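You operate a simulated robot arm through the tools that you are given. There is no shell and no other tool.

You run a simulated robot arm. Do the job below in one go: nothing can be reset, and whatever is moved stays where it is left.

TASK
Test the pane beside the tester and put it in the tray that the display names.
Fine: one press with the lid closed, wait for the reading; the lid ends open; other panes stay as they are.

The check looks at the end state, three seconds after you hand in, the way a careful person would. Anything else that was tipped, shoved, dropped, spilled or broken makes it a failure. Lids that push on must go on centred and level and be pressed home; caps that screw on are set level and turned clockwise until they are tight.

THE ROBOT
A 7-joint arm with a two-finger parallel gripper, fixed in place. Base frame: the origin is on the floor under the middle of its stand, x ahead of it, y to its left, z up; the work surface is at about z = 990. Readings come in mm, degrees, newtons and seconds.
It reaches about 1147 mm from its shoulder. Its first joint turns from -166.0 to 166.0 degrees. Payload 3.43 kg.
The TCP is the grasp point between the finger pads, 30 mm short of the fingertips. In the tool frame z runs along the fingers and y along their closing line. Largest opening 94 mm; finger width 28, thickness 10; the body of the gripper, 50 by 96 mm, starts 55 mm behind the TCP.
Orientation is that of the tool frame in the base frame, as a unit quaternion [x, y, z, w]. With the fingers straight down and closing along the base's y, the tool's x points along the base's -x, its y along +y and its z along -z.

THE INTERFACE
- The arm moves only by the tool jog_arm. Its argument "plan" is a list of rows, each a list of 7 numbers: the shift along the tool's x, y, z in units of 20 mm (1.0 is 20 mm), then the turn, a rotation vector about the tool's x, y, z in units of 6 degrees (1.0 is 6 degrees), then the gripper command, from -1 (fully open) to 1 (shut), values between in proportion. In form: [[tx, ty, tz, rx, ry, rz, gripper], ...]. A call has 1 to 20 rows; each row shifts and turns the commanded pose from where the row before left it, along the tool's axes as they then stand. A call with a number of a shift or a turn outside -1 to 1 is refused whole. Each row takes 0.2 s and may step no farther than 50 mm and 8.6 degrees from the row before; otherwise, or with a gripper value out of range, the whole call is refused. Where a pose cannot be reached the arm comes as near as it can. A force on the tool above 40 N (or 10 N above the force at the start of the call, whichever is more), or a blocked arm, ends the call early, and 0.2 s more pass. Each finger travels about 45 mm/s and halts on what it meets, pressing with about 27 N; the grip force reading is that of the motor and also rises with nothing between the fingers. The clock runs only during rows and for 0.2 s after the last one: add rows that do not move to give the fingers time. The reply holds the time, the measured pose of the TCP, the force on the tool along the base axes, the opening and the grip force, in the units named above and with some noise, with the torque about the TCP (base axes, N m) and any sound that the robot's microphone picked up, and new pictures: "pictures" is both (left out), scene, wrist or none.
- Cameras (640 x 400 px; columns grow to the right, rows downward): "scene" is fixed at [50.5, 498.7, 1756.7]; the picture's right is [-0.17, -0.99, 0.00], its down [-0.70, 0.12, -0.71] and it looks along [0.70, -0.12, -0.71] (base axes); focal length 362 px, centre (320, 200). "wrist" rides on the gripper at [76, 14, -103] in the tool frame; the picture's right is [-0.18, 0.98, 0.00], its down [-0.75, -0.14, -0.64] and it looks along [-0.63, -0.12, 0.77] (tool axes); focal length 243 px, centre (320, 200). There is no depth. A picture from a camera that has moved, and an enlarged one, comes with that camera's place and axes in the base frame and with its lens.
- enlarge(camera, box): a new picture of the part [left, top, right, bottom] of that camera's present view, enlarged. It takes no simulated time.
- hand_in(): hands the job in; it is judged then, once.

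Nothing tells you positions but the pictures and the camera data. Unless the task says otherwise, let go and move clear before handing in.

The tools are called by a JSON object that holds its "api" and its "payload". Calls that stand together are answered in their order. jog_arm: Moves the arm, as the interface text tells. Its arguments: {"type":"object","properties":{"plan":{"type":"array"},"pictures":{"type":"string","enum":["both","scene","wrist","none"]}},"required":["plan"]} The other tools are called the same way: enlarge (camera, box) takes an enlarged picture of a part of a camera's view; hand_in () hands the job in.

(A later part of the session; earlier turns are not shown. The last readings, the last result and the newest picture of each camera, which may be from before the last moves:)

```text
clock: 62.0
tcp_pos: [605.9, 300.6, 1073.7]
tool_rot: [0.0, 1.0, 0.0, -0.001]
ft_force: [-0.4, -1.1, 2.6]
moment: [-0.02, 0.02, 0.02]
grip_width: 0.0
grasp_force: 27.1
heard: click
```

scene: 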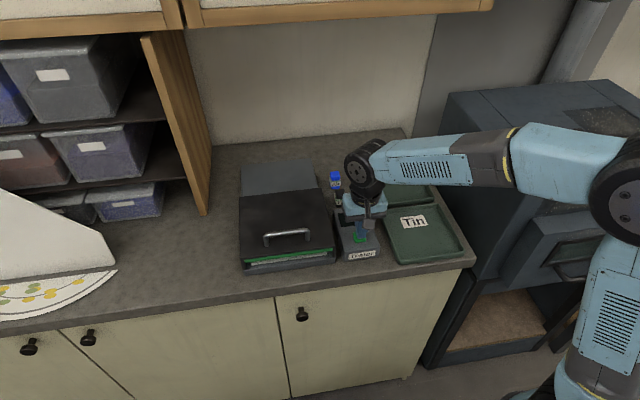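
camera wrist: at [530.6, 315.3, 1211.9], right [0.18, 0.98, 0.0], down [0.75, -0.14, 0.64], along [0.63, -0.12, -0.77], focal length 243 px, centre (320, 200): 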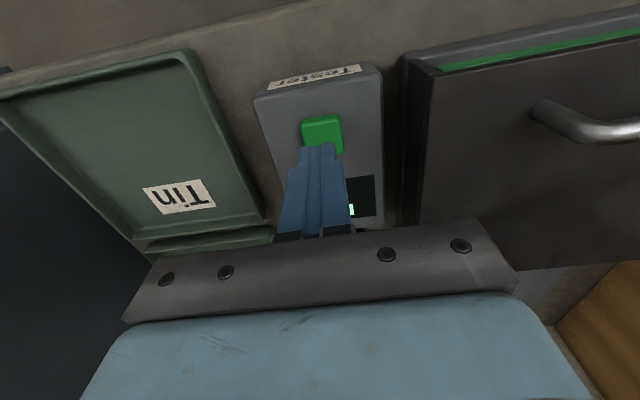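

A click was heard: the button is pressed. I lift straight off and wait for the reading on the display.

{"api": "jog_arm", "payload": {"plan": [[0, 0, -0.3, 0, 0, 0, 1], [0, 0, -0.6, 0, 0, 0, 1], [0, 0, -1, 0, 0, 0, 1], [0, 0, -1, 0, 0, 0, 1], [0, 0, -1, 0, 0, 0, 1], [1, 0, -1, 0, 0, 0, 1], [1, 0, -1, 0, 0, 0, 1], [1, 0, 0, 0, 0, 0, 1], [1, 0, 0, 0, 0, 0, 1], [1, 0, 0, 0, 0, 0, 1]]}}

{"api": "enlarge", "payload": {"camera": "scene", "box": [320, 190, 400, 270]}}

{"api": "enlarge", "payload": {"camera": "wrist", "box": [200, 80, 420, 240]}}

```text
clock: 64.2
tcp_pos: [506.6, 300.0, 1189.6]
tool_rot: [0.0, 1.0, 0.0, -0.001]
ft_force: [0.8, 0.5, -0.3]
moment: [-0.03, 0.0, -0.01]
grip_width: 0.1
grasp_force: 27.3
camera wrist: at [431.2, 314.7, 1292.5], right [0.18, 0.98, 0.0], down [0.75, -0.14, 0.64], along [0.63, -0.12, -0.77], focal length 243 px, centre (320, 200)
```

scene: 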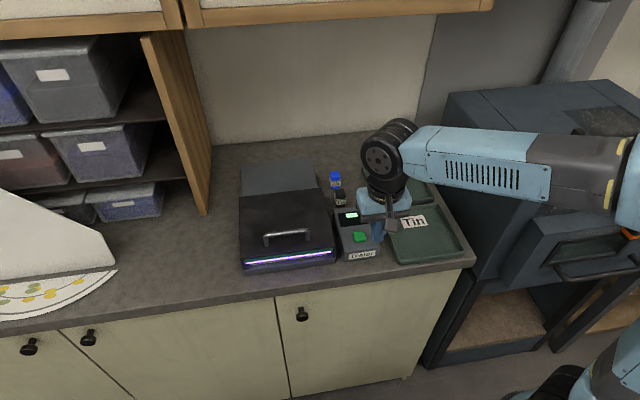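
wrist: 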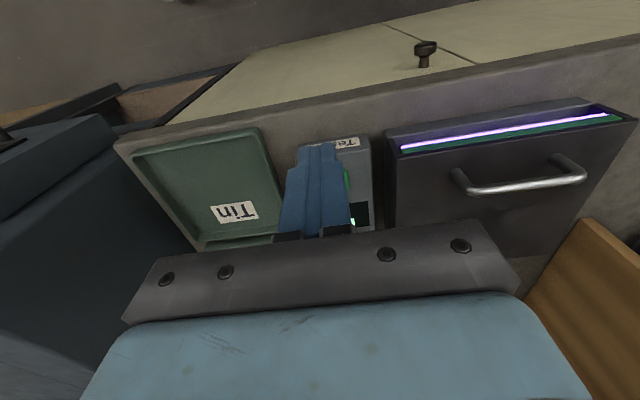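

```text
5.00 times, centred on (360, 230) of scene
camera zoom: at [50.5, 498.7, 1756.7], right [-0.17, -0.99, 0.0], down [-0.7, 0.12, -0.71], along [0.7, -0.12, -0.71], focal length 1810 px, centre (120, 50)
```

zoom: 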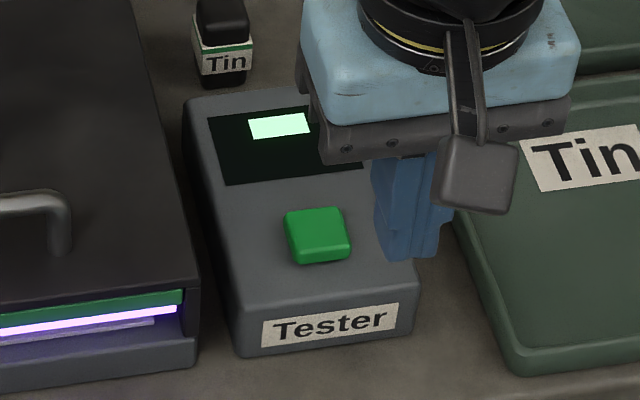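

```text
2.50 times, centred on (310, 160) of wrist
camera zoom: at [431.2, 314.7, 1292.5], right [0.18, 0.98, 0.0], down [0.75, -0.14, 0.64], along [0.63, -0.12, -0.77], focal length 606 px, centre (345, 300)
```

zoom: 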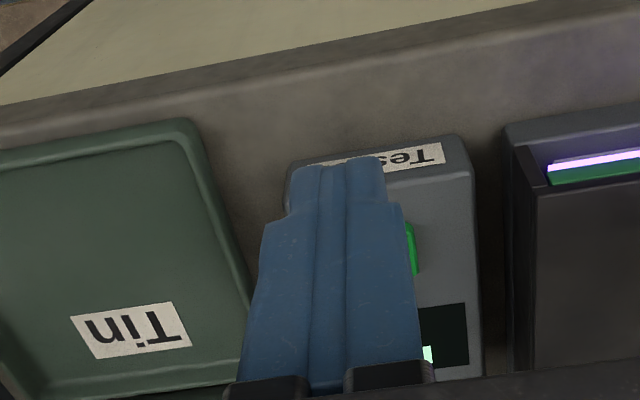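

The lamp under the lid is now lit, so the test is running. I wait and keep the arm clear of the display.

{"api": "jog_arm", "payload": {"plan": [[0, -1, -0.5, 0, 0, 0, 1], [0, -1, -0.5, 0, 0, 0, 1], [0, -1, -0.5, 0, 0, 0, 1], [0, -1, 0, 0, 0, 0, 1], [0, 0, 0, 0, 0, 0, 1], [0, 0, 0, 0, 0, 0, 1], [0, 0, 0, 0, 0, 0, 1], [0, 0, 0, 0, 0, 0, 1], [0, 0, 0, 0, 0, 0, 1], [0, 0, 0, 0, 0, 0, 1]]}}

{"api": "enlarge", "payload": {"camera": "scene", "box": [320, 190, 400, 270]}}

```text
clock: 66.4
tcp_pos: [506.0, 221.9, 1221.6]
tool_rot: [0.0, 1.0, 0.0, -0.001]
ft_force: [0.8, -0.3, 0.6]
moment: [-0.01, 0.0, 0.04]
grip_width: 0.0
grasp_force: 27.3
camera wrist: at [430.1, 236.1, 1323.4], right [0.18, 0.98, 0.0], down [0.75, -0.14, 0.64], along [0.63, -0.12, -0.77], focal length 243 px, centre (320, 200)
```

scene: 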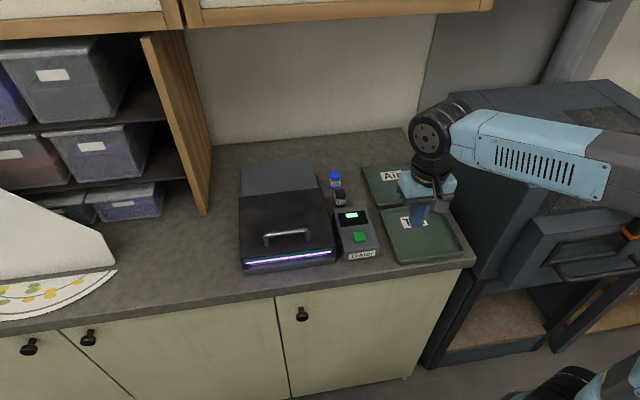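
wrist: 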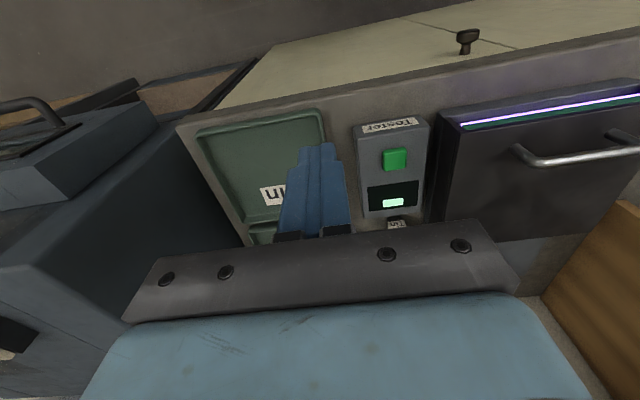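

```text
5.00 times, centred on (360, 230) of scene
camera zoom: at [50.5, 498.7, 1756.7], right [-0.17, -0.99, 0.0], down [-0.7, 0.12, -0.71], along [0.7, -0.12, -0.71], focal length 1810 px, centre (120, 50)
```

zoom: 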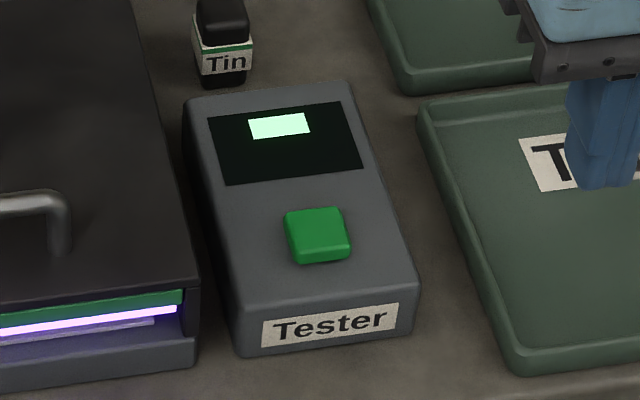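

The lamp is still lit and the display hasn't changed. I wait four more seconds.

{"api": "jog_arm", "payload": {"plan": [[0, 0, 0, 0, 0, 0, 1], [0, 0, 0, 0, 0, 0, 1], [0, 0, 0, 0, 0, 0, 1], [0, 0, 0, 0, 0, 0, 1], [0, 0, 0, 0, 0, 0, 1], [0, 0, 0, 0, 0, 0, 1], [0, 0, 0, 0, 0, 0, 1], [0, 0, 0, 0, 0, 0, 1], [0, 0, 0, 0, 0, 0, 1], [0, 0, 0, 0, 0, 0, 1], [0, 0, 0, 0, 0, 0, 1], [0, 0, 0, 0, 0, 0, 1], [0, 0, 0, 0, 0, 0, 1], [0, 0, 0, 0, 0, 0, 1], [0, 0, 0, 0, 0, 0, 1], [0, 0, 0, 0, 0, 0, 1], [0, 0, 0, 0, 0, 0, 1], [0, 0, 0, 0, 0, 0, 1], [0, 0, 0, 0, 0, 0, 1], [0, 0, 0, 0, 0, 0, 1]], "pictures": "scene"}}

{"api": "enlarge", "payload": {"camera": "scene", "box": [320, 190, 400, 270]}}

{"api": "enlarge", "payload": {"camera": "wrist", "box": [350, 110, 430, 230]}}

```text
clock: 70.6
tcp_pos: [505.3, 221.1, 1221.2]
tool_rot: [0.0, 1.0, 0.0, 0.0]
ft_force: [0.7, -0.5, 0.9]
moment: [0.0, -0.03, 0.0]
grip_width: 0.0
grasp_force: 27.3
```

scene: 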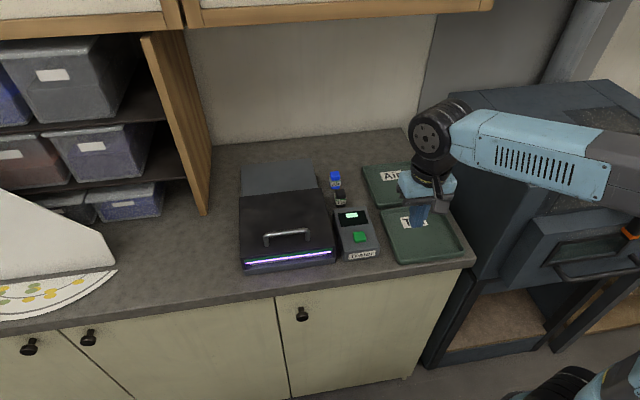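

```text
5.00 times, centred on (360, 230) of scene
camera zoom: at [50.5, 498.7, 1756.7], right [-0.17, -0.99, 0.0], down [-0.7, 0.12, -0.71], along [0.7, -0.12, -0.71], focal length 1810 px, centre (120, 50)
```

zoom: 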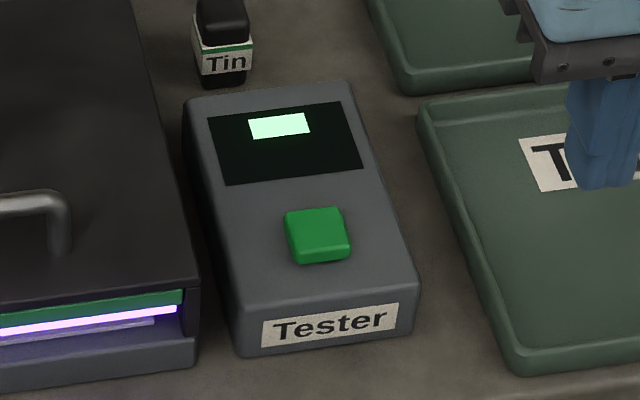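

```text
3.33 times, centred on (390, 170) of wrist
camera zoom: at [430.1, 236.1, 1323.4], right [0.18, 0.98, 0.0], down [0.75, -0.14, 0.64], along [0.63, -0.12, -0.77], focal length 809 px, centre (87, 300)
```

zoom: 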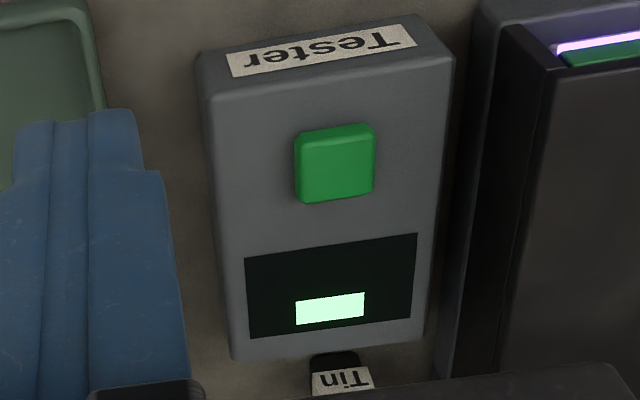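

Still measuring. I keep waiting.

{"api": "jog_arm", "payload": {"plan": [[0, 0, 0, 0, 0, 0, 1], [0, 0, 0, 0, 0, 0, 1], [0, 0, 0, 0, 0, 0, 1], [0, 0, 0, 0, 0, 0, 1], [0, 0, 0, 0, 0, 0, 1], [0, 0, 0, 0, 0, 0, 1], [0, 0, 0, 0, 0, 0, 1], [0, 0, 0, 0, 0, 0, 1], [0, 0, 0, 0, 0, 0, 1], [0, 0, 0, 0, 0, 0, 1], [0, 0, 0, 0, 0, 0, 1], [0, 0, 0, 0, 0, 0, 1], [0, 0, 0, 0, 0, 0, 1], [0, 0, 0, 0, 0, 0, 1], [0, 0, 0, 0, 0, 0, 1], [0, 0, 0, 0, 0, 0, 1], [0, 0, 0, 0, 0, 0, 1], [0, 0, 0, 0, 0, 0, 1], [0, 0, 0, 0, 0, 0, 1], [0, 0, 0, 0, 0, 0, 1]], "pictures": "scene"}}

{"api": "enlarge", "payload": {"camera": "scene", "box": [320, 190, 400, 270]}}

```text
clock: 74.8
tcp_pos: [506.0, 222.5, 1220.1]
tool_rot: [0.0, 1.0, 0.0, 0.0]
ft_force: [-0.6, -1.0, 0.7]
moment: [-0.02, 0.0, -0.03]
grip_width: 0.0
grasp_force: 27.2
```

scene: 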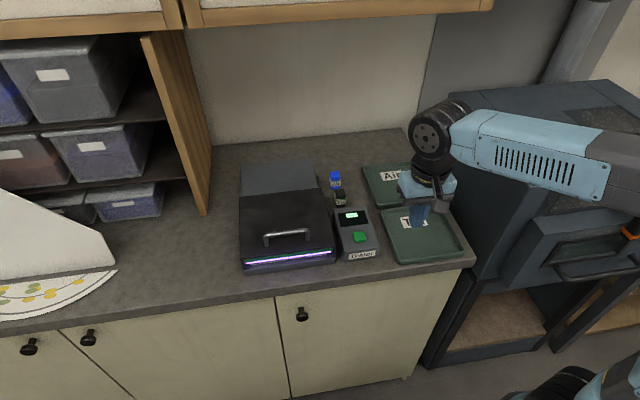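

```text
5.00 times, centred on (360, 230) of scene
camera zoom: at [50.5, 498.7, 1756.7], right [-0.17, -0.99, 0.0], down [-0.7, 0.12, -0.71], along [0.7, -0.12, -0.71], focal length 1810 px, centre (120, 50)
```

zoom: 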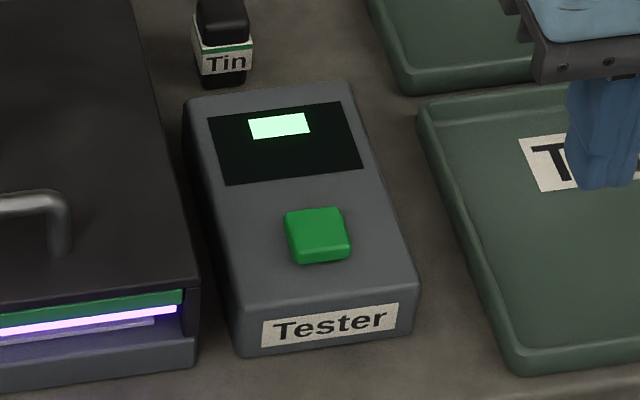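

The lamp is still on with no reading; I keep waiting without touching anything.

{"api": "jog_arm", "payload": {"plan": [[0, 0, 0, 0, 0, 0, 1], [0, 0, 0, 0, 0, 0, 1], [0, 0, 0, 0, 0, 0, 1], [0, 0, 0, 0, 0, 0, 1], [0, 0, 0, 0, 0, 0, 1], [0, 0, 0, 0, 0, 0, 1], [0, 0, 0, 0, 0, 0, 1], [0, 0, 0, 0, 0, 0, 1], [0, 0, 0, 0, 0, 0, 1], [0, 0, 0, 0, 0, 0, 1], [0, 0, 0, 0, 0, 0, 1], [0, 0, 0, 0, 0, 0, 1], [0, 0, 0, 0, 0, 0, 1], [0, 0, 0, 0, 0, 0, 1], [0, 0, 0, 0, 0, 0, 1], [0, 0, 0, 0, 0, 0, 1], [0, 0, 0, 0, 0, 0, 1], [0, 0, 0, 0, 0, 0, 1], [0, 0, 0, 0, 0, 0, 1], [0, 0, 0, 0, 0, 0, 1]], "pictures": "scene"}}

{"api": "enlarge", "payload": {"camera": "scene", "box": [335, 200, 375, 230]}}

{"api": "enlarge", "payload": {"camera": "wrist", "box": [360, 170, 430, 220]}}

```text
clock: 79.0
tcp_pos: [506.4, 222.1, 1222.2]
tool_rot: [0.0, 1.0, 0.0, -0.001]
ft_force: [0.7, -0.2, -0.3]
moment: [0.0, 0.02, 0.02]
grip_width: 0.1
grasp_force: 26.9
```

scene: 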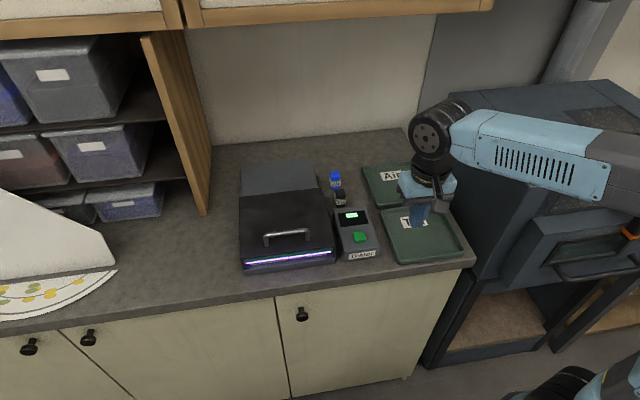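

```text
13.33 times, centred on (355, 215) of scene
camera zoom: at [50.5, 498.7, 1756.7], right [-0.17, -0.99, 0.0], down [-0.7, 0.12, -0.71], along [0.7, -0.12, -0.71], focal length 4825 px, centre (-147, 0)
```

zoom: 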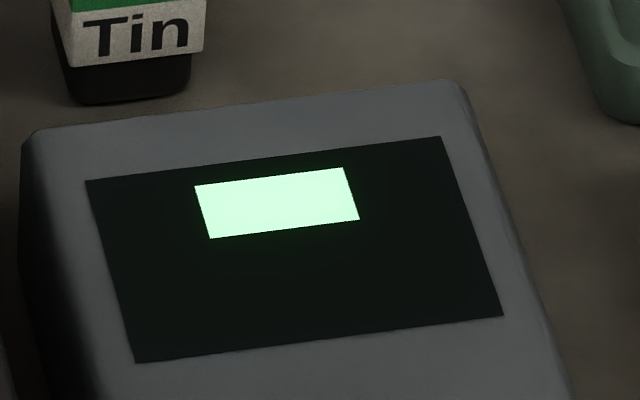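

```text
8.00 times, centred on (395, 195) of wrist
camera zoom: at [430.1, 236.1, 1323.4], right [0.18, 0.98, 0.0], down [0.75, -0.14, 0.64], along [0.63, -0.12, -0.77], focal length 1941 px, centre (-280, 240)
```

zoom: 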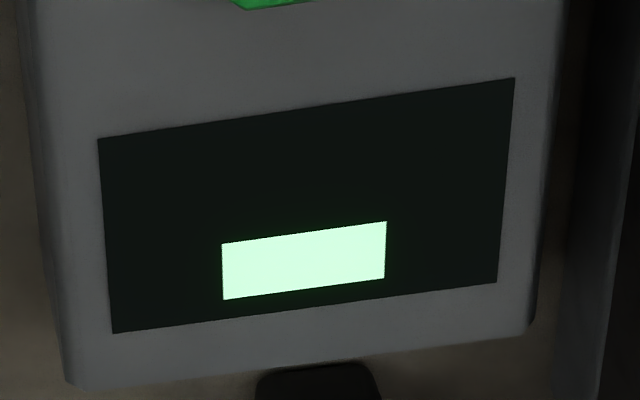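

No change yet; the lamp remains on, so I continue to wait.

{"api": "jog_arm", "payload": {"plan": [[0, 0, 0, 0, 0, 0, 1], [0, 0, 0, 0, 0, 0, 1], [0, 0, 0, 0, 0, 0, 1], [0, 0, 0, 0, 0, 0, 1], [0, 0, 0, 0, 0, 0, 1], [0, 0, 0, 0, 0, 0, 1], [0, 0, 0, 0, 0, 0, 1], [0, 0, 0, 0, 0, 0, 1], [0, 0, 0, 0, 0, 0, 1], [0, 0, 0, 0, 0, 0, 1], [0, 0, 0, 0, 0, 0, 1], [0, 0, 0, 0, 0, 0, 1], [0, 0, 0, 0, 0, 0, 1], [0, 0, 0, 0, 0, 0, 1], [0, 0, 0, 0, 0, 0, 1], [0, 0, 0, 0, 0, 0, 1], [0, 0, 0, 0, 0, 0, 1], [0, 0, 0, 0, 0, 0, 1], [0, 0, 0, 0, 0, 0, 1], [0, 0, 0, 0, 0, 0, 1]], "pictures": "scene"}}

{"api": "enlarge", "payload": {"camera": "scene", "box": [230, 190, 400, 280]}}

```text
clock: 83.2
tcp_pos: [505.8, 221.7, 1220.1]
tool_rot: [0.0, 1.0, 0.0, 0.0]
ft_force: [0.6, 0.0, -0.3]
moment: [-0.01, 0.0, -0.01]
grip_width: 0.1
grasp_force: 26.6
```

scene: 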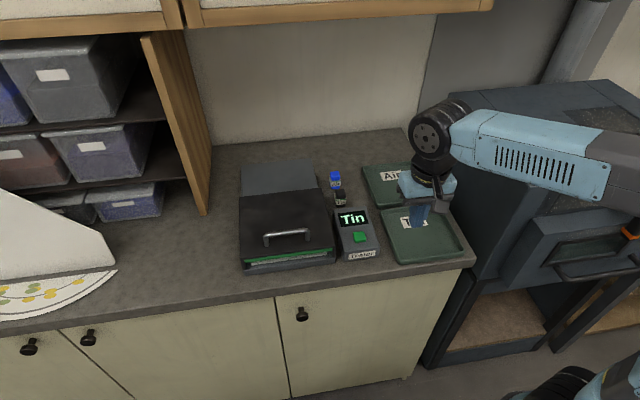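

```text
3.76 times, centred on (315, 235) of scene
camera zoom: at [50.5, 498.7, 1756.7], right [-0.17, -0.99, 0.0], down [-0.7, 0.12, -0.71], along [0.7, -0.12, -0.71], focal length 1362 px, centre (339, 68)
```

zoom: 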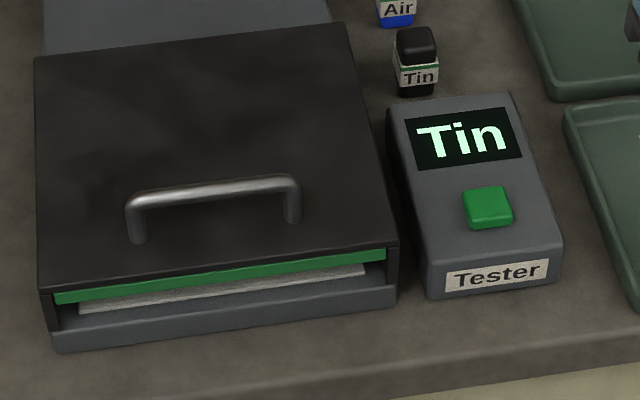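

The display now reads "Tin". Next I reopen the lid: I go over and place the closed fingers in front of the handle bar.

{"api": "jog_arm", "payload": {"plan": [[-0.22, 1, 0, 0, 0, 0, 1], [-0.22, 1, 0, 0, 0, 0, 1], [-0.22, 1, 0, 0, 0, 0, 1], [-0.22, 1, 0, 0, 0, 0, 1], [-0.22, 1, 0, 0, 0, 0, 1], [-0.22, 1, 0, 0, 0, 0, 1], [-0.22, 1, 0, 0, 0, 0, 1], [-0.22, 1, 0, 0, 0, 0, 1], [-0.22, 1, 0, 0, 0, 0, 1], [-0.22, 1, 0, 0, 0, 0, 1], [-0.22, 1, 0, 0, 0, 0, 1], [-0.22, 1, 0, 0, 0, 0, 1], [-0.2, 0.97, 0, 0, 0, 0, 1], [0, 0, 0.9, 0, 0, 0, 1], [0, 0, 0.9, 0, 0, 0, 1], [0, 0, 0.9, 0, 0, 0, 1], [0, 0, 0.7, 0, 0, 0, 1], [0, 0, 0.5, 0, 0, 0, 1], [0, 0, 0, 0, 0, 0, 1]]}}

{"api": "enlarge", "payload": {"camera": "wrist", "box": [160, 60, 480, 240]}}

{"api": "enlarge", "payload": {"camera": "scene", "box": [230, 190, 400, 280]}}

```text
clock: 87.2
tcp_pos: [564.0, 479.4, 1142.3]
tool_rot: [0.0, 1.0, 0.0, 0.0]
ft_force: [-0.2, 0.9, -0.3]
moment: [-0.03, -0.01, 0.01]
grip_width: 0.0
grasp_force: 26.8
camera wrist: at [487.9, 493.7, 1245.5], right [0.18, 0.98, 0.0], down [0.75, -0.14, 0.64], along [0.63, -0.12, -0.77], focal length 243 px, centre (320, 200)
```

scene: 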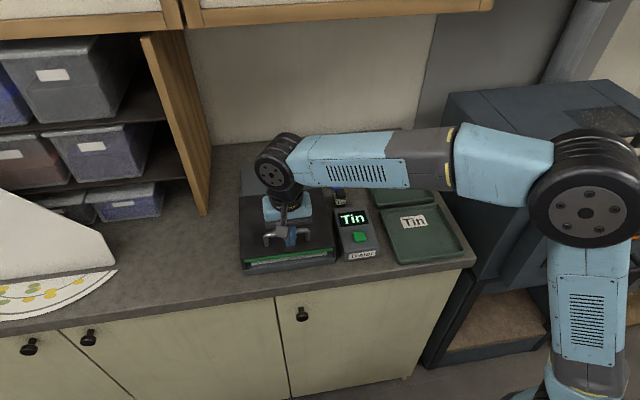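
wrist: 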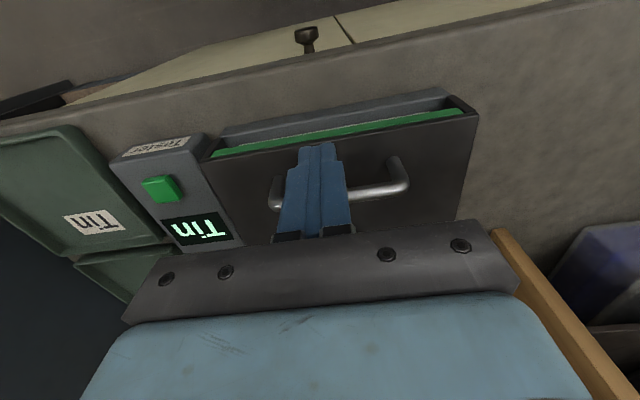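

```text
2.00 times, centred on (320, 150) of wrist
camera zoom: at [487.9, 493.7, 1245.5], right [0.18, 0.98, 0.0], down [0.75, -0.14, 0.64], along [0.63, -0.12, -0.77], focal length 485 px, centre (320, 300)
```

zoom: 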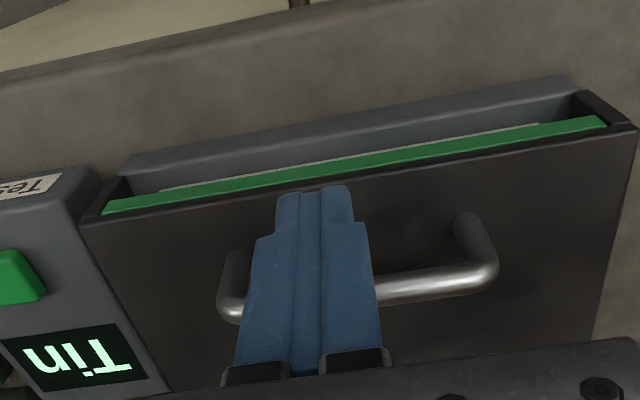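

```text
3.76 times, centred on (315, 235) of scene
camera zoom: at [50.5, 498.7, 1756.7], right [-0.17, -0.99, 0.0], down [-0.7, 0.12, -0.71], along [0.7, -0.12, -0.71], focal length 1362 px, centre (339, 68)
```

zoom: 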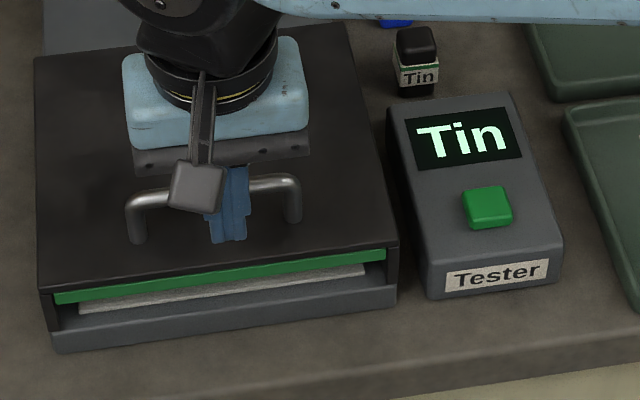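

The fingers are in front of the bar. I lower to bar height and begin pushing the lid back.

{"api": "jog_arm", "payload": {"plan": [[0, 0, 0.8, 0, 0, 0, 1], [0, 0, 0.8, 0, 0, 0, 1], [0, 0, 0.58, 0, 0, 0, 1], [0, 0, 0, 0, 0, 0, 1], [-0.3, 0, 0, 0, 0, 0, 1], [-0.3, 0, 0, 0, 0, 0, 1], [-0.3, 0, 0, 0, 0, 0, 1], [-0.25, 0, 0, 0, 0, 0, 1], [-0.25, 0, 0, 0, 0, 0, 1], [-0.25, 0, 0, 0, 0, 0, 1], [-0.25, 0, 0, 0, 0, 0, 1], [-0.25, 0, 0, 0, 0, 0, 1], [-0.25, 0, 0, 0, 0, 0, 1]]}}

{"api": "enlarge", "payload": {"camera": "scene", "box": [230, 140, 400, 280]}}

```text
clock: 90.0
tcp_pos: [610.8, 481.6, 1101.1]
tool_rot: [0.0, 1.0, 0.0, -0.001]
ft_force: [-0.7, 0.6, 0.2]
moment: [-0.02, -0.01, 0.03]
grip_width: 0.0
grasp_force: 26.9
camera wrist: at [535.5, 495.0, 1202.4], right [0.18, 0.98, 0.0], down [0.75, -0.14, 0.64], along [0.63, -0.12, -0.77], focal length 243 px, centre (320, 200)
```

scene: 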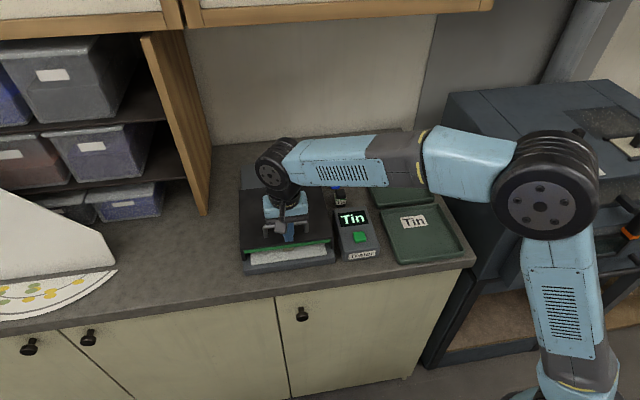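
wrist: 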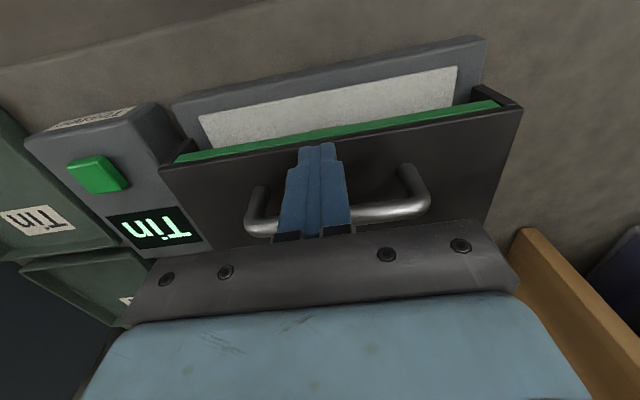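

```text
2.86 times, centred on (315, 210) of scene
camera zoom: at [50.5, 498.7, 1756.7], right [-0.17, -0.99, 0.0], down [-0.7, 0.12, -0.71], along [0.7, -0.12, -0.71], focal length 1034 px, centre (334, 171)
```

zoom: 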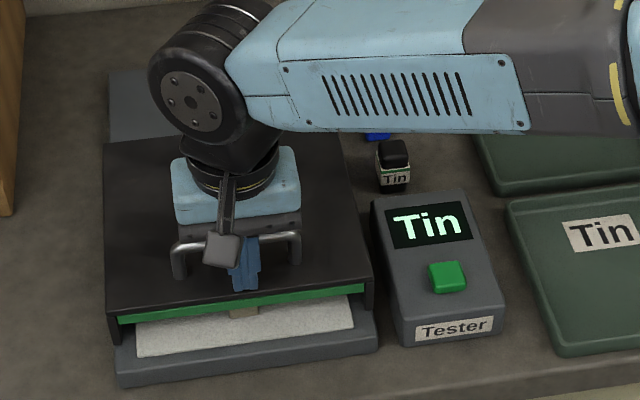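

The lid slides back freely. I continue pushing it toward fully open.

{"api": "jog_arm", "payload": {"plan": [[-0.3, 0, 0, 0, 0, 0, 1], [-0.4, 0, 0, 0, 0, 0, 1], [-0.4, 0, 0, 0, 0, 0, 1], [-0.4, 0, 0, 0, 0, 0, 1], [-0.4, 0, 0, 0, 0, 0, 1], [-0.4, 0, 0, 0, 0, 0, 1], [-0.4, 0, 0, 0, 0, 0, 1], [-0.4, 0, 0, 0, 0, 0, 1], [-0.4, 0, 0, 0, 0, 0, 1], [-0.4, 0, 0, 0, 0, 0, 1], [-0.4, 0, 0, 0, 0, 0, 1], [-0.4, 0, 0, 0, 0, 0, 1], [-0.4, 0, 0, 0, 0, 0, 1], [-0.4, 0, 0, 0, 0, 0, 1], [-0.4, 0, 0, 0, 0, 0, 1], [-0.4, 0, 0, 0, 0, 0, 1], [-0.4, 0, 0, 0, 0, 0, 1], [-0.3, 0, 0, 0, 0, 0, 1], [-0.2, 0, 0, 0, 0, 0, 1]]}}

{"api": "enlarge", "payload": {"camera": "scene", "box": [230, 140, 400, 280]}}

```text
clock: 94.0
tcp_pos: [756.7, 480.6, 1100.4]
tool_rot: [0.0, 1.0, 0.001, 0.0]
ft_force: [0.3, -0.7, 0.7]
moment: [-0.02, 0.0, 0.01]
grip_width: 0.0
grasp_force: 26.7
camera wrist: at [680.3, 494.9, 1202.4], right [0.18, 0.98, 0.0], down [0.75, -0.14, 0.64], along [0.63, -0.12, -0.77], focal length 243 px, centre (320, 200)
```

scene: 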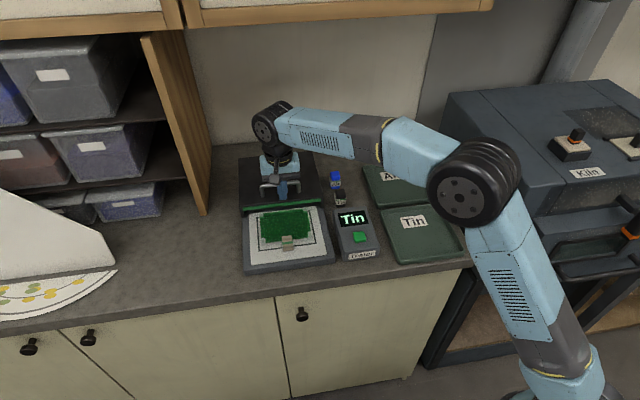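
wrist: 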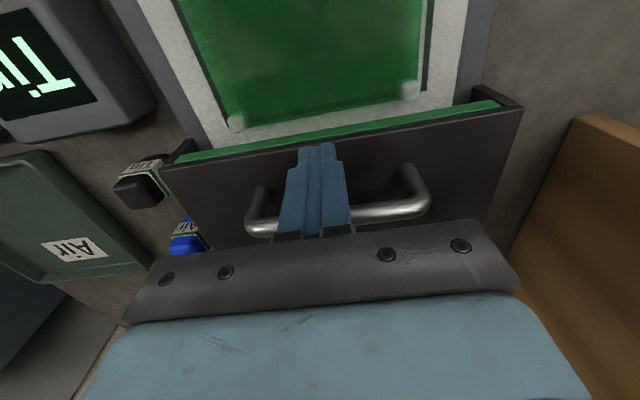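

```text
2.86 times, centred on (315, 210) of scene
camera zoom: at [50.5, 498.7, 1756.7], right [-0.17, -0.99, 0.0], down [-0.7, 0.12, -0.71], along [0.7, -0.12, -0.71], focal length 1034 px, centre (334, 171)
```

zoom: 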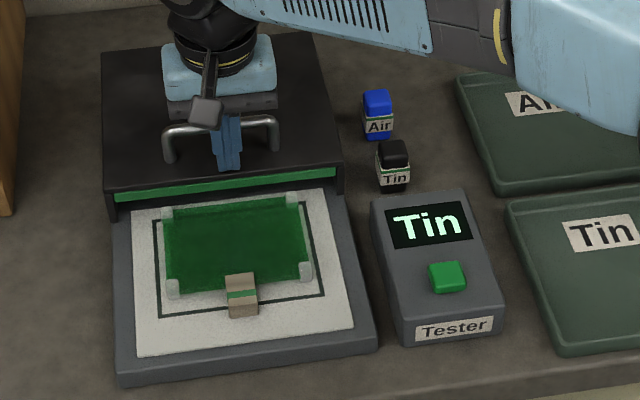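

About 20–25 mm more to the original open position. I push on in small steps until the stop.

{"api": "jog_arm", "payload": {"plan": [[-0.15, 0, 0, 0, 0, 0, 1], [-0.15, 0, 0, 0, 0, 0, 1], [-0.15, 0, 0, 0, 0, 0, 1], [-0.15, 0, 0, 0, 0, 0, 1], [-0.15, 0, 0, 0, 0, 0, 1], [-0.15, 0, 0, 0, 0, 0, 1], [-0.15, 0, 0, 0, 0, 0, 1], [-0.1, 0, 0, 0, 0, 0, 1], [0, 0, 0, 0, 0, 0, 1]]}}

{"api": "enlarge", "payload": {"camera": "scene", "box": [230, 140, 400, 280]}}

```text
clock: 95.8
tcp_pos: [775.0, 479.9, 1099.7]
tool_rot: [-0.001, 1.0, -0.002, -0.005]
ft_force: [-15.0, -7.2, 1.0]
moment: [0.03, -0.06, -0.18]
grip_width: 0.0
grasp_force: 27.1
stopped in row 9: the force on the tool passed its limit at 44 N (the readings are from after the stop); the commanded pose is now the measured one
camera wrist: at [699.1, 494.6, 1202.2], right [0.18, 0.98, -0.01], down [0.76, -0.14, 0.64], along [0.62, -0.12, -0.77], focal length 243 px, centre (320, 200)
```

scene: 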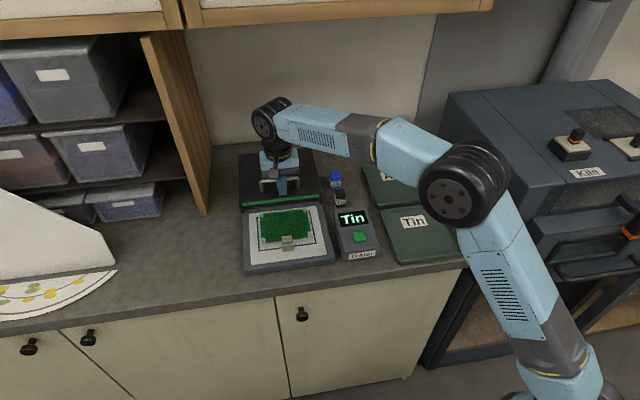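
wrist: 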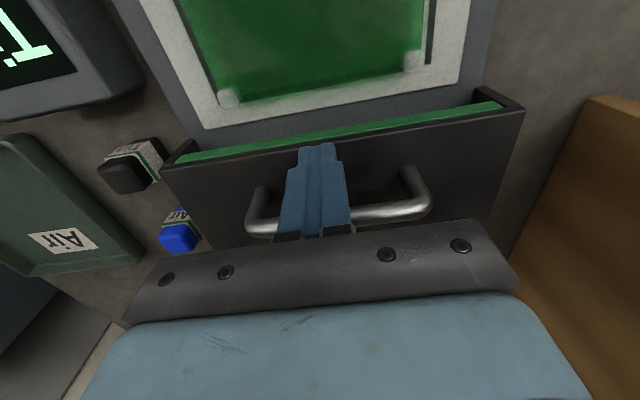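

```text
2.86 times, centred on (315, 210) of scene
camera zoom: at [50.5, 498.7, 1756.7], right [-0.17, -0.99, 0.0], down [-0.7, 0.12, -0.71], along [0.7, -0.12, -0.71], focal length 1034 px, centre (334, 171)
```

zoom: 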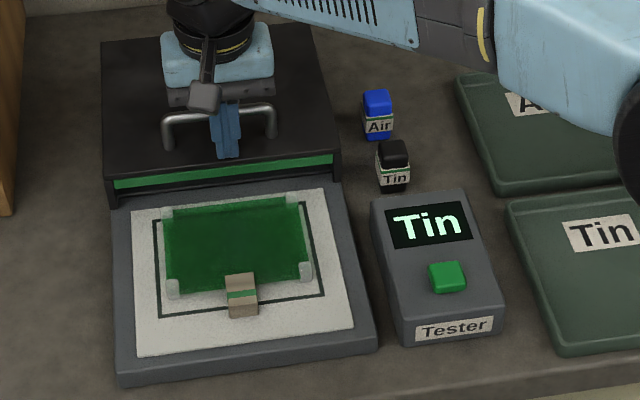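

The lid is fully open against its stop and the pane hasn't moved. I back off, lift, straighten the small tilt and open the fingers for the tab.

{"api": "jog_arm", "payload": {"plan": [[0.3, 0, 0, 0, -0.09, 0, 1], [0.4, 0, 0, 0, 0, 0, 1], [0, 0, -0.5, 0, 0, 0, 1], [0, 0, -1, 0, 0, 0, 1], [0.5, 0, -1, 0, 0, 0, 1], [1, 0, -0.5, 0, 0, 0, 0.5], [1, 0, 0, 0, 0, 0, 0], [1, 0, 0, 0, 0, 0, -0.15], [0, 0, 0, 0, 0, 0, -0.15], [0, 0, 0, 0, 0, 0, -0.15]], "pictures": "wrist"}}

{"api": "enlarge", "payload": {"camera": "wrist", "box": [220, 0, 420, 240]}}

```text
clock: 98.0
tcp_pos: [691.0, 481.9, 1157.9]
tool_rot: [0.0, 1.0, -0.002, 0.0]
ft_force: [-0.2, -0.6, -0.1]
moment: [-0.03, -0.02, -0.02]
grip_width: 54.2
grasp_force: 0.1
camera wrist: at [613.8, 495.6, 1260.6], right [0.18, 0.98, 0.0], down [0.75, -0.14, 0.64], along [0.63, -0.12, -0.76], focal length 243 px, centre (320, 200)
```

wrist: 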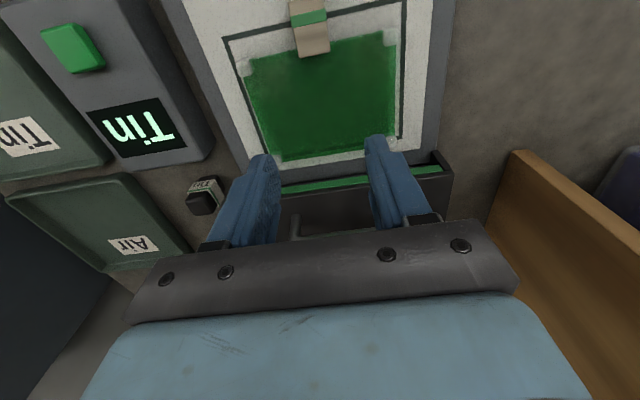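

```text
1.67 times, centred on (320, 120) of wrist
camera zoom: at [613.8, 495.6, 1260.6], right [0.18, 0.98, 0.0], down [0.75, -0.14, 0.64], along [0.63, -0.12, -0.76], focal length 404 px, centre (320, 333)
```

zoom: 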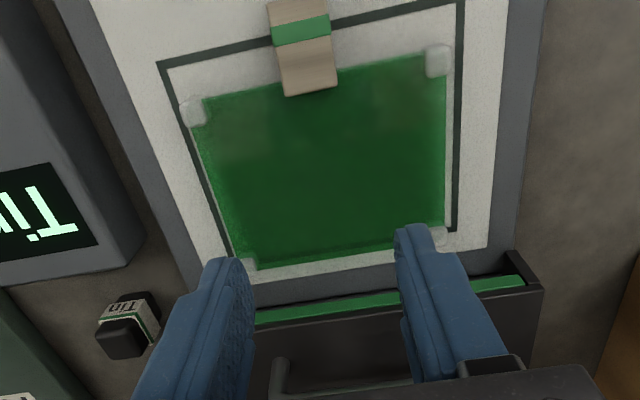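

The lid is open and the pane still in place. I return above the tab at the same spot where I released it.

{"api": "jog_arm", "payload": {"plan": [[0.8, 0.04, 0, 0, 0, 0, -0.15], [0.85, 0.04, 0, 0, 0, 0, -0.15], [0.85, 0.04, 0, 0, 0, 0, -0.15], [0.78, 0.04, 0, 0, 0, 0, -0.15], [0, 0, 0.8, 0, 0, 0, -0.15], [0, 0, 0.8, 0, 0, 0, -0.15], [0, 0, 0.8, 0, 0, 0, -0.15], [0, 0, 0, 0, 0, 0, -0.15], [0, 0, 0, 0, 0, 0, -0.15]]}}

{"api": "enlarge", "payload": {"camera": "wrist", "box": [240, 95, 420, 205]}}

{"api": "enlarge", "payload": {"camera": "scene", "box": [230, 180, 350, 280]}}

```text
clock: 100.0
tcp_pos: [625.4, 484.1, 1110.6]
tool_rot: [-0.001, 1.0, -0.002, 0.001]
ft_force: [0.7, 0.2, 0.4]
moment: [0.04, 0.02, 0.0]
grip_width: 54.2
grasp_force: 0.0
camera wrist: at [549.7, 498.1, 1212.9], right [0.18, 0.98, 0.0], down [0.75, -0.14, 0.64], along [0.63, -0.12, -0.76], focal length 243 px, centre (320, 200)
```

scene: 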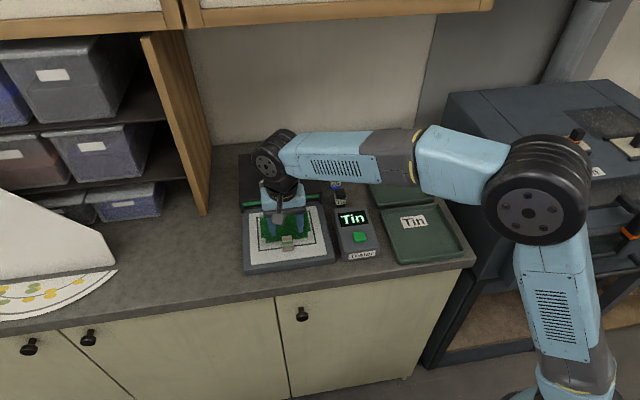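
wrist: 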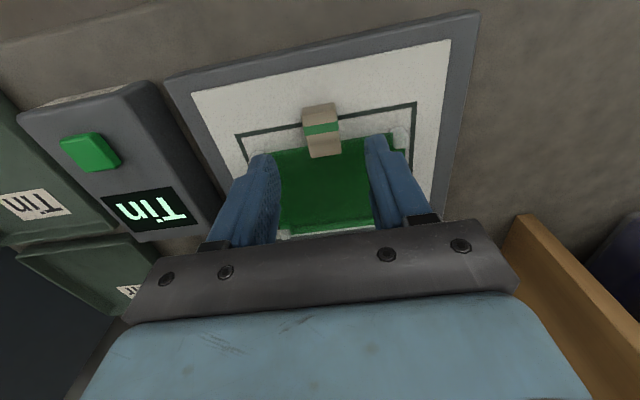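

```text
3.56 times, centred on (330, 150) of wrist
camera zoom: at [549.7, 498.1, 1212.9], right [0.18, 0.98, 0.0], down [0.75, -0.14, 0.64], along [0.63, -0.12, -0.76], focal length 863 px, centre (284, 378)
```

zoom: 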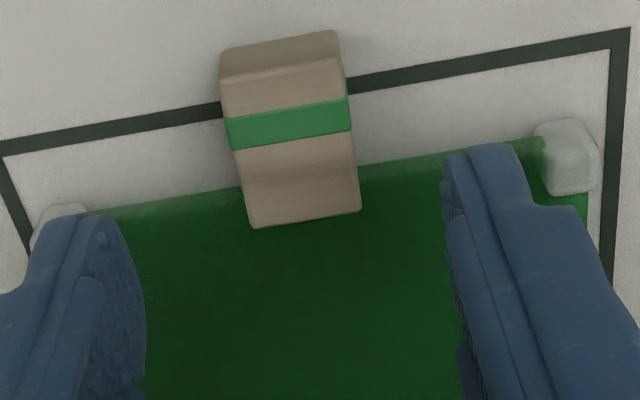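

```text
4.00 times, centred on (290, 230) of scene
camera zoom: at [50.5, 498.7, 1756.7], right [-0.17, -0.99, 0.0], down [-0.7, 0.12, -0.71], along [0.7, -0.12, -0.71], focal length 1448 px, centre (440, 80)
```

zoom: 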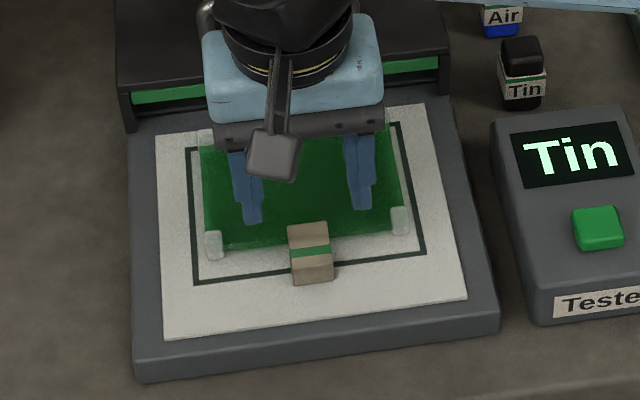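

The tab is exactly where expected (y 484, matching the grip x 625.5). I descend to nearly the grip height.

{"api": "jog_arm", "payload": {"plan": [[0, 0, 0.7, 0, 0, 0, -0.15], [0, 0, 0.7, 0, 0, 0, -0.15], [0, 0, 0.7, 0, 0, 0, -0.15], [0, 0, 0.5, 0, 0, 0, -0.15], [0, 0, 0.3, 0, 0, 0, -0.15], [0, 0, 0, 0, 0, 0, -0.15], [0, 0, 0, 0, 0, 0, -0.15]], "pictures": "wrist"}}

{"api": "enlarge", "payload": {"camera": "wrist", "box": [220, 120, 450, 240]}}

```text
clock: 101.6
tcp_pos: [625.3, 483.1, 1053.1]
tool_rot: [-0.001, 1.0, -0.001, 0.001]
ft_force: [-0.2, 0.0, -0.1]
moment: [-0.04, -0.02, -0.01]
grip_width: 54.2
grasp_force: 0.0
camera wrist: at [550.0, 497.0, 1154.3], right [0.18, 0.98, 0.0], down [0.75, -0.14, 0.64], along [0.63, -0.12, -0.76], focal length 243 px, centre (320, 200)
```

wrist: 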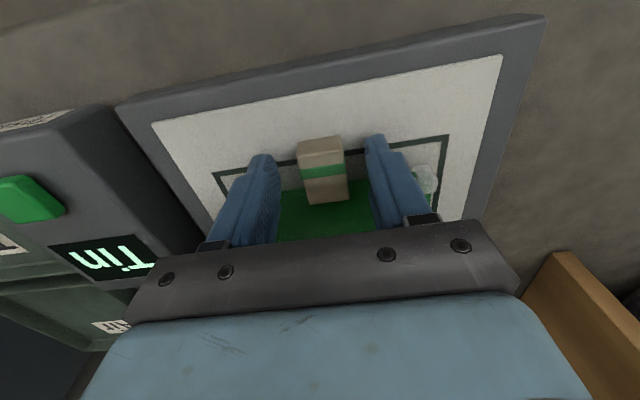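

```text
2.78 times, centred on (335, 180) of wrist
camera zoom: at [550.0, 497.0, 1154.3], right [0.18, 0.98, 0.0], down [0.75, -0.14, 0.64], along [0.63, -0.12, -0.76], focal length 675 px, centre (278, 256)
```

zoom: 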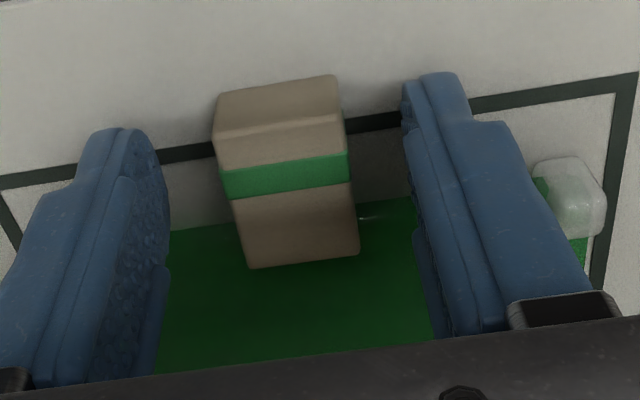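

Fingers straddle the tab, about 3 mm above the grip height. I lower 3 mm and check for contact before closing.

{"api": "jog_arm", "payload": {"plan": [[0, 0.03, 0.05, 0, 0, 0, -0.15], [0, 0, 0.05, 0, 0, 0, -0.15], [0, 0, 0.05, 0, 0, 0, -0.15], [0, 0, 0, 0, 0, 0, -0.15]], "pictures": "none"}}

```text
clock: 102.6
tcp_pos: [626.4, 482.5, 1050.8]
tool_rot: [0.0, 1.0, -0.001, 0.003]
ft_force: [5.1, 0.3, 24.3]
moment: [0.79, 0.16, 0.02]
grip_width: 54.5
grasp_force: 0.2
```

The fingertips have touched the bed (24 N). I raise 1 mm to be just clear, as at the earlier release height.

{"api": "jog_arm", "payload": {"plan": [[0, 0, -0.05, 0, 0, 0, -0.15], [0, 0, 0, 0, 0, 0, -0.15]], "pictures": "none"}}

```text
clock: 103.2
tcp_pos: [626.4, 482.6, 1050.3]
tool_rot: [0.001, 1.0, -0.001, 0.002]
ft_force: [7.4, 1.0, 23.6]
moment: [0.78, 0.1, -0.3]
grip_width: 54.6
grasp_force: 0.6
```

{"api": "jog_arm", "payload": {"plan": [[0, 0, -0.05, 0, 0, 0, -0.15], [0, 0, 0, 0, 0, 0, -0.15]], "pictures": "wrist"}}

{"api": "enlarge", "payload": {"camera": "wrist", "box": [220, 120, 450, 240]}}

{"api": "enlarge", "payload": {"camera": "scene", "box": [230, 180, 350, 280]}}

```text
clock: 103.8
tcp_pos: [626.7, 482.6, 1050.0]
tool_rot: [0.0, 1.0, -0.002, 0.001]
ft_force: [8.4, 1.9, 15.8]
moment: [0.57, -0.02, -0.34]
grip_width: 55.1
grasp_force: 0.7
camera wrist: at [550.0, 497.5, 1152.9], right [0.18, 0.98, 0.0], down [0.75, -0.14, 0.64], along [0.63, -0.12, -0.76], focal length 243 px, centre (320, 200)
```

wrist: 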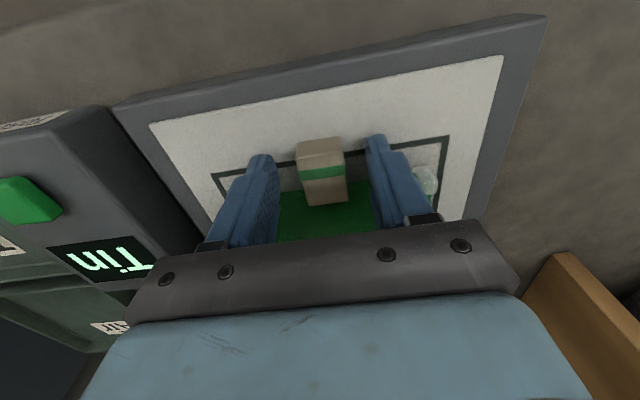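

```text
2.78 times, centred on (335, 180) of wrist
camera zoom: at [550.0, 497.5, 1152.9], right [0.18, 0.98, 0.0], down [0.75, -0.14, 0.64], along [0.63, -0.12, -0.76], focal length 675 px, centre (278, 256)
```

zoom: 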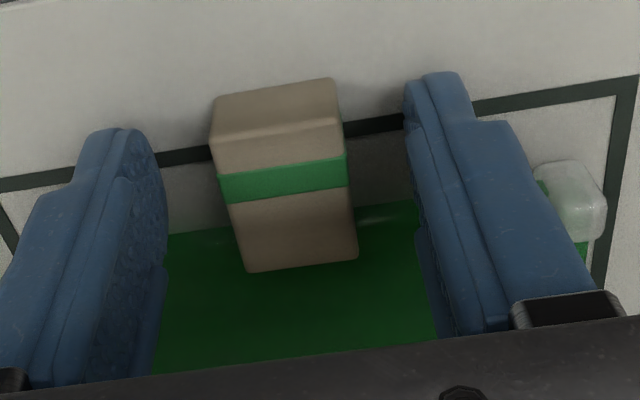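

```text
4.00 times, centred on (290, 230) of scene
camera zoom: at [50.5, 498.7, 1756.7], right [-0.17, -0.99, 0.0], down [-0.7, 0.12, -0.71], along [0.7, -0.12, -0.71], focal length 1448 px, centre (440, 80)
```

zoom: 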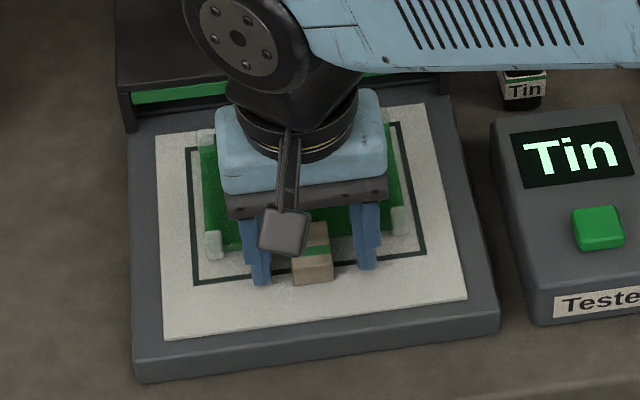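

The force decays slowly as the arm's controller relaxes. I wait a second without commanding motion and read again.

{"api": "jog_arm", "payload": {"plan": [[0, 0, 0, 0, 0, 0, -0.15], [0, 0, 0, 0, 0, 0, -0.15], [0, 0, 0, 0, 0, 0, -0.15], [0, 0, 0, 0, 0, 0, -0.15]], "pictures": "none"}}

```text
clock: 104.8
tcp_pos: [626.2, 483.2, 1050.2]
tool_rot: [0.001, 1.0, -0.002, 0.001]
ft_force: [7.4, 1.1, 11.2]
moment: [0.35, -0.11, -0.25]
grip_width: 54.9
grasp_force: 0.4
```

{"api": "jog_arm", "payload": {"plan": [[0, 0, -0.06, 0, 0, 0, -0.15], [0, 0, 0, 0, 0, 0, -0.15], [0, 0, 0, 0, 0, 0, -0.15], [0, 0, 0, 0, 0, 0, -0.15]], "pictures": "none"}}

```text
clock: 105.8
tcp_pos: [626.5, 482.2, 1052.3]
tool_rot: [0.0, 1.0, -0.002, 0.001]
ft_force: [0.2, 0.3, 0.4]
moment: [0.02, 0.05, 0.0]
grip_width: 53.9
grasp_force: 0.0
```

Free of contact now. I lower 1.5 mm, centre on the tab, and close the grip.

{"api": "jog_arm", "payload": {"plan": [[0.03, 0.07, 0.04, 0, 0, 0, -0.15], [0, 0, 0.035, 0, 0, 0, -0.15], [0, 0, 0, 0, 0, 0, -0.15]], "pictures": "none"}}

```text
clock: 106.6
tcp_pos: [626.2, 485.2, 1050.8]
tool_rot: [-0.001, 1.0, -0.002, 0.001]
ft_force: [0.3, -0.2, 0.4]
moment: [-0.04, -0.04, 0.02]
grip_width: 54.1
grasp_force: 0.0
```

No contact at this height. Closing on the tab now.

{"api": "jog_arm", "payload": {"plan": [[0, 0, 0, 0, 0, 0, 0.1], [0, 0, 0, 0, 0, 0, 0.35], [0, 0, 0, 0, 0, 0, 0.6], [0, 0, 0, 0, 0, 0, 1], [0, 0, 0, 0, 0, 0, 1], [0, 0, 0, 0, 0, 0, 1], [0, 0, 0, 0, 0, 0, 1]], "pictures": "wrist"}}

{"api": "enlarge", "payload": {"camera": "wrist", "box": [220, 120, 450, 240]}}

```text
clock: 108.2
tcp_pos: [626.1, 485.4, 1050.3]
tool_rot: [-0.001, 1.0, 0.0, 0.002]
ft_force: [0.5, -0.7, 0.3]
moment: [0.05, -0.07, -0.06]
grip_width: 25.2
grasp_force: 26.7
camera wrist: at [549.7, 499.3, 1153.4], right [0.18, 0.98, 0.0], down [0.75, -0.14, 0.64], along [0.63, -0.12, -0.76], focal length 243 px, centre (320, 200)
```

wrist: 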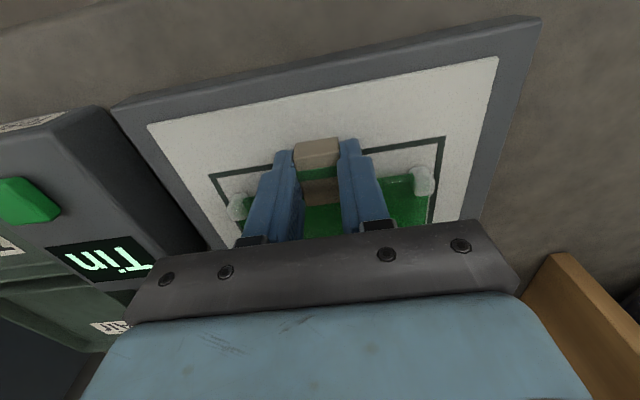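

```text
2.78 times, centred on (335, 180) of wrist
camera zoom: at [549.7, 499.3, 1153.4], right [0.18, 0.98, 0.0], down [0.75, -0.14, 0.64], along [0.63, -0.12, -0.76], focal length 675 px, centre (278, 256)
```

zoom: 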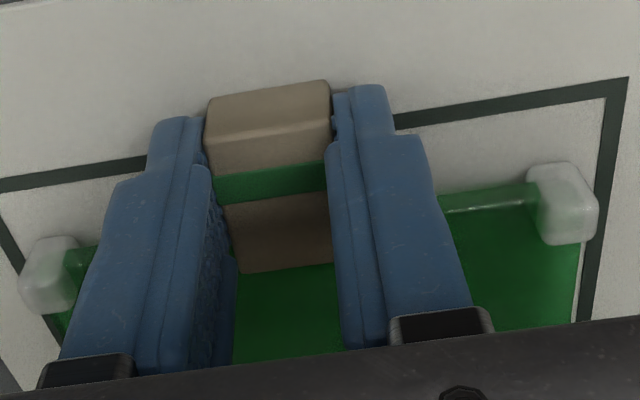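

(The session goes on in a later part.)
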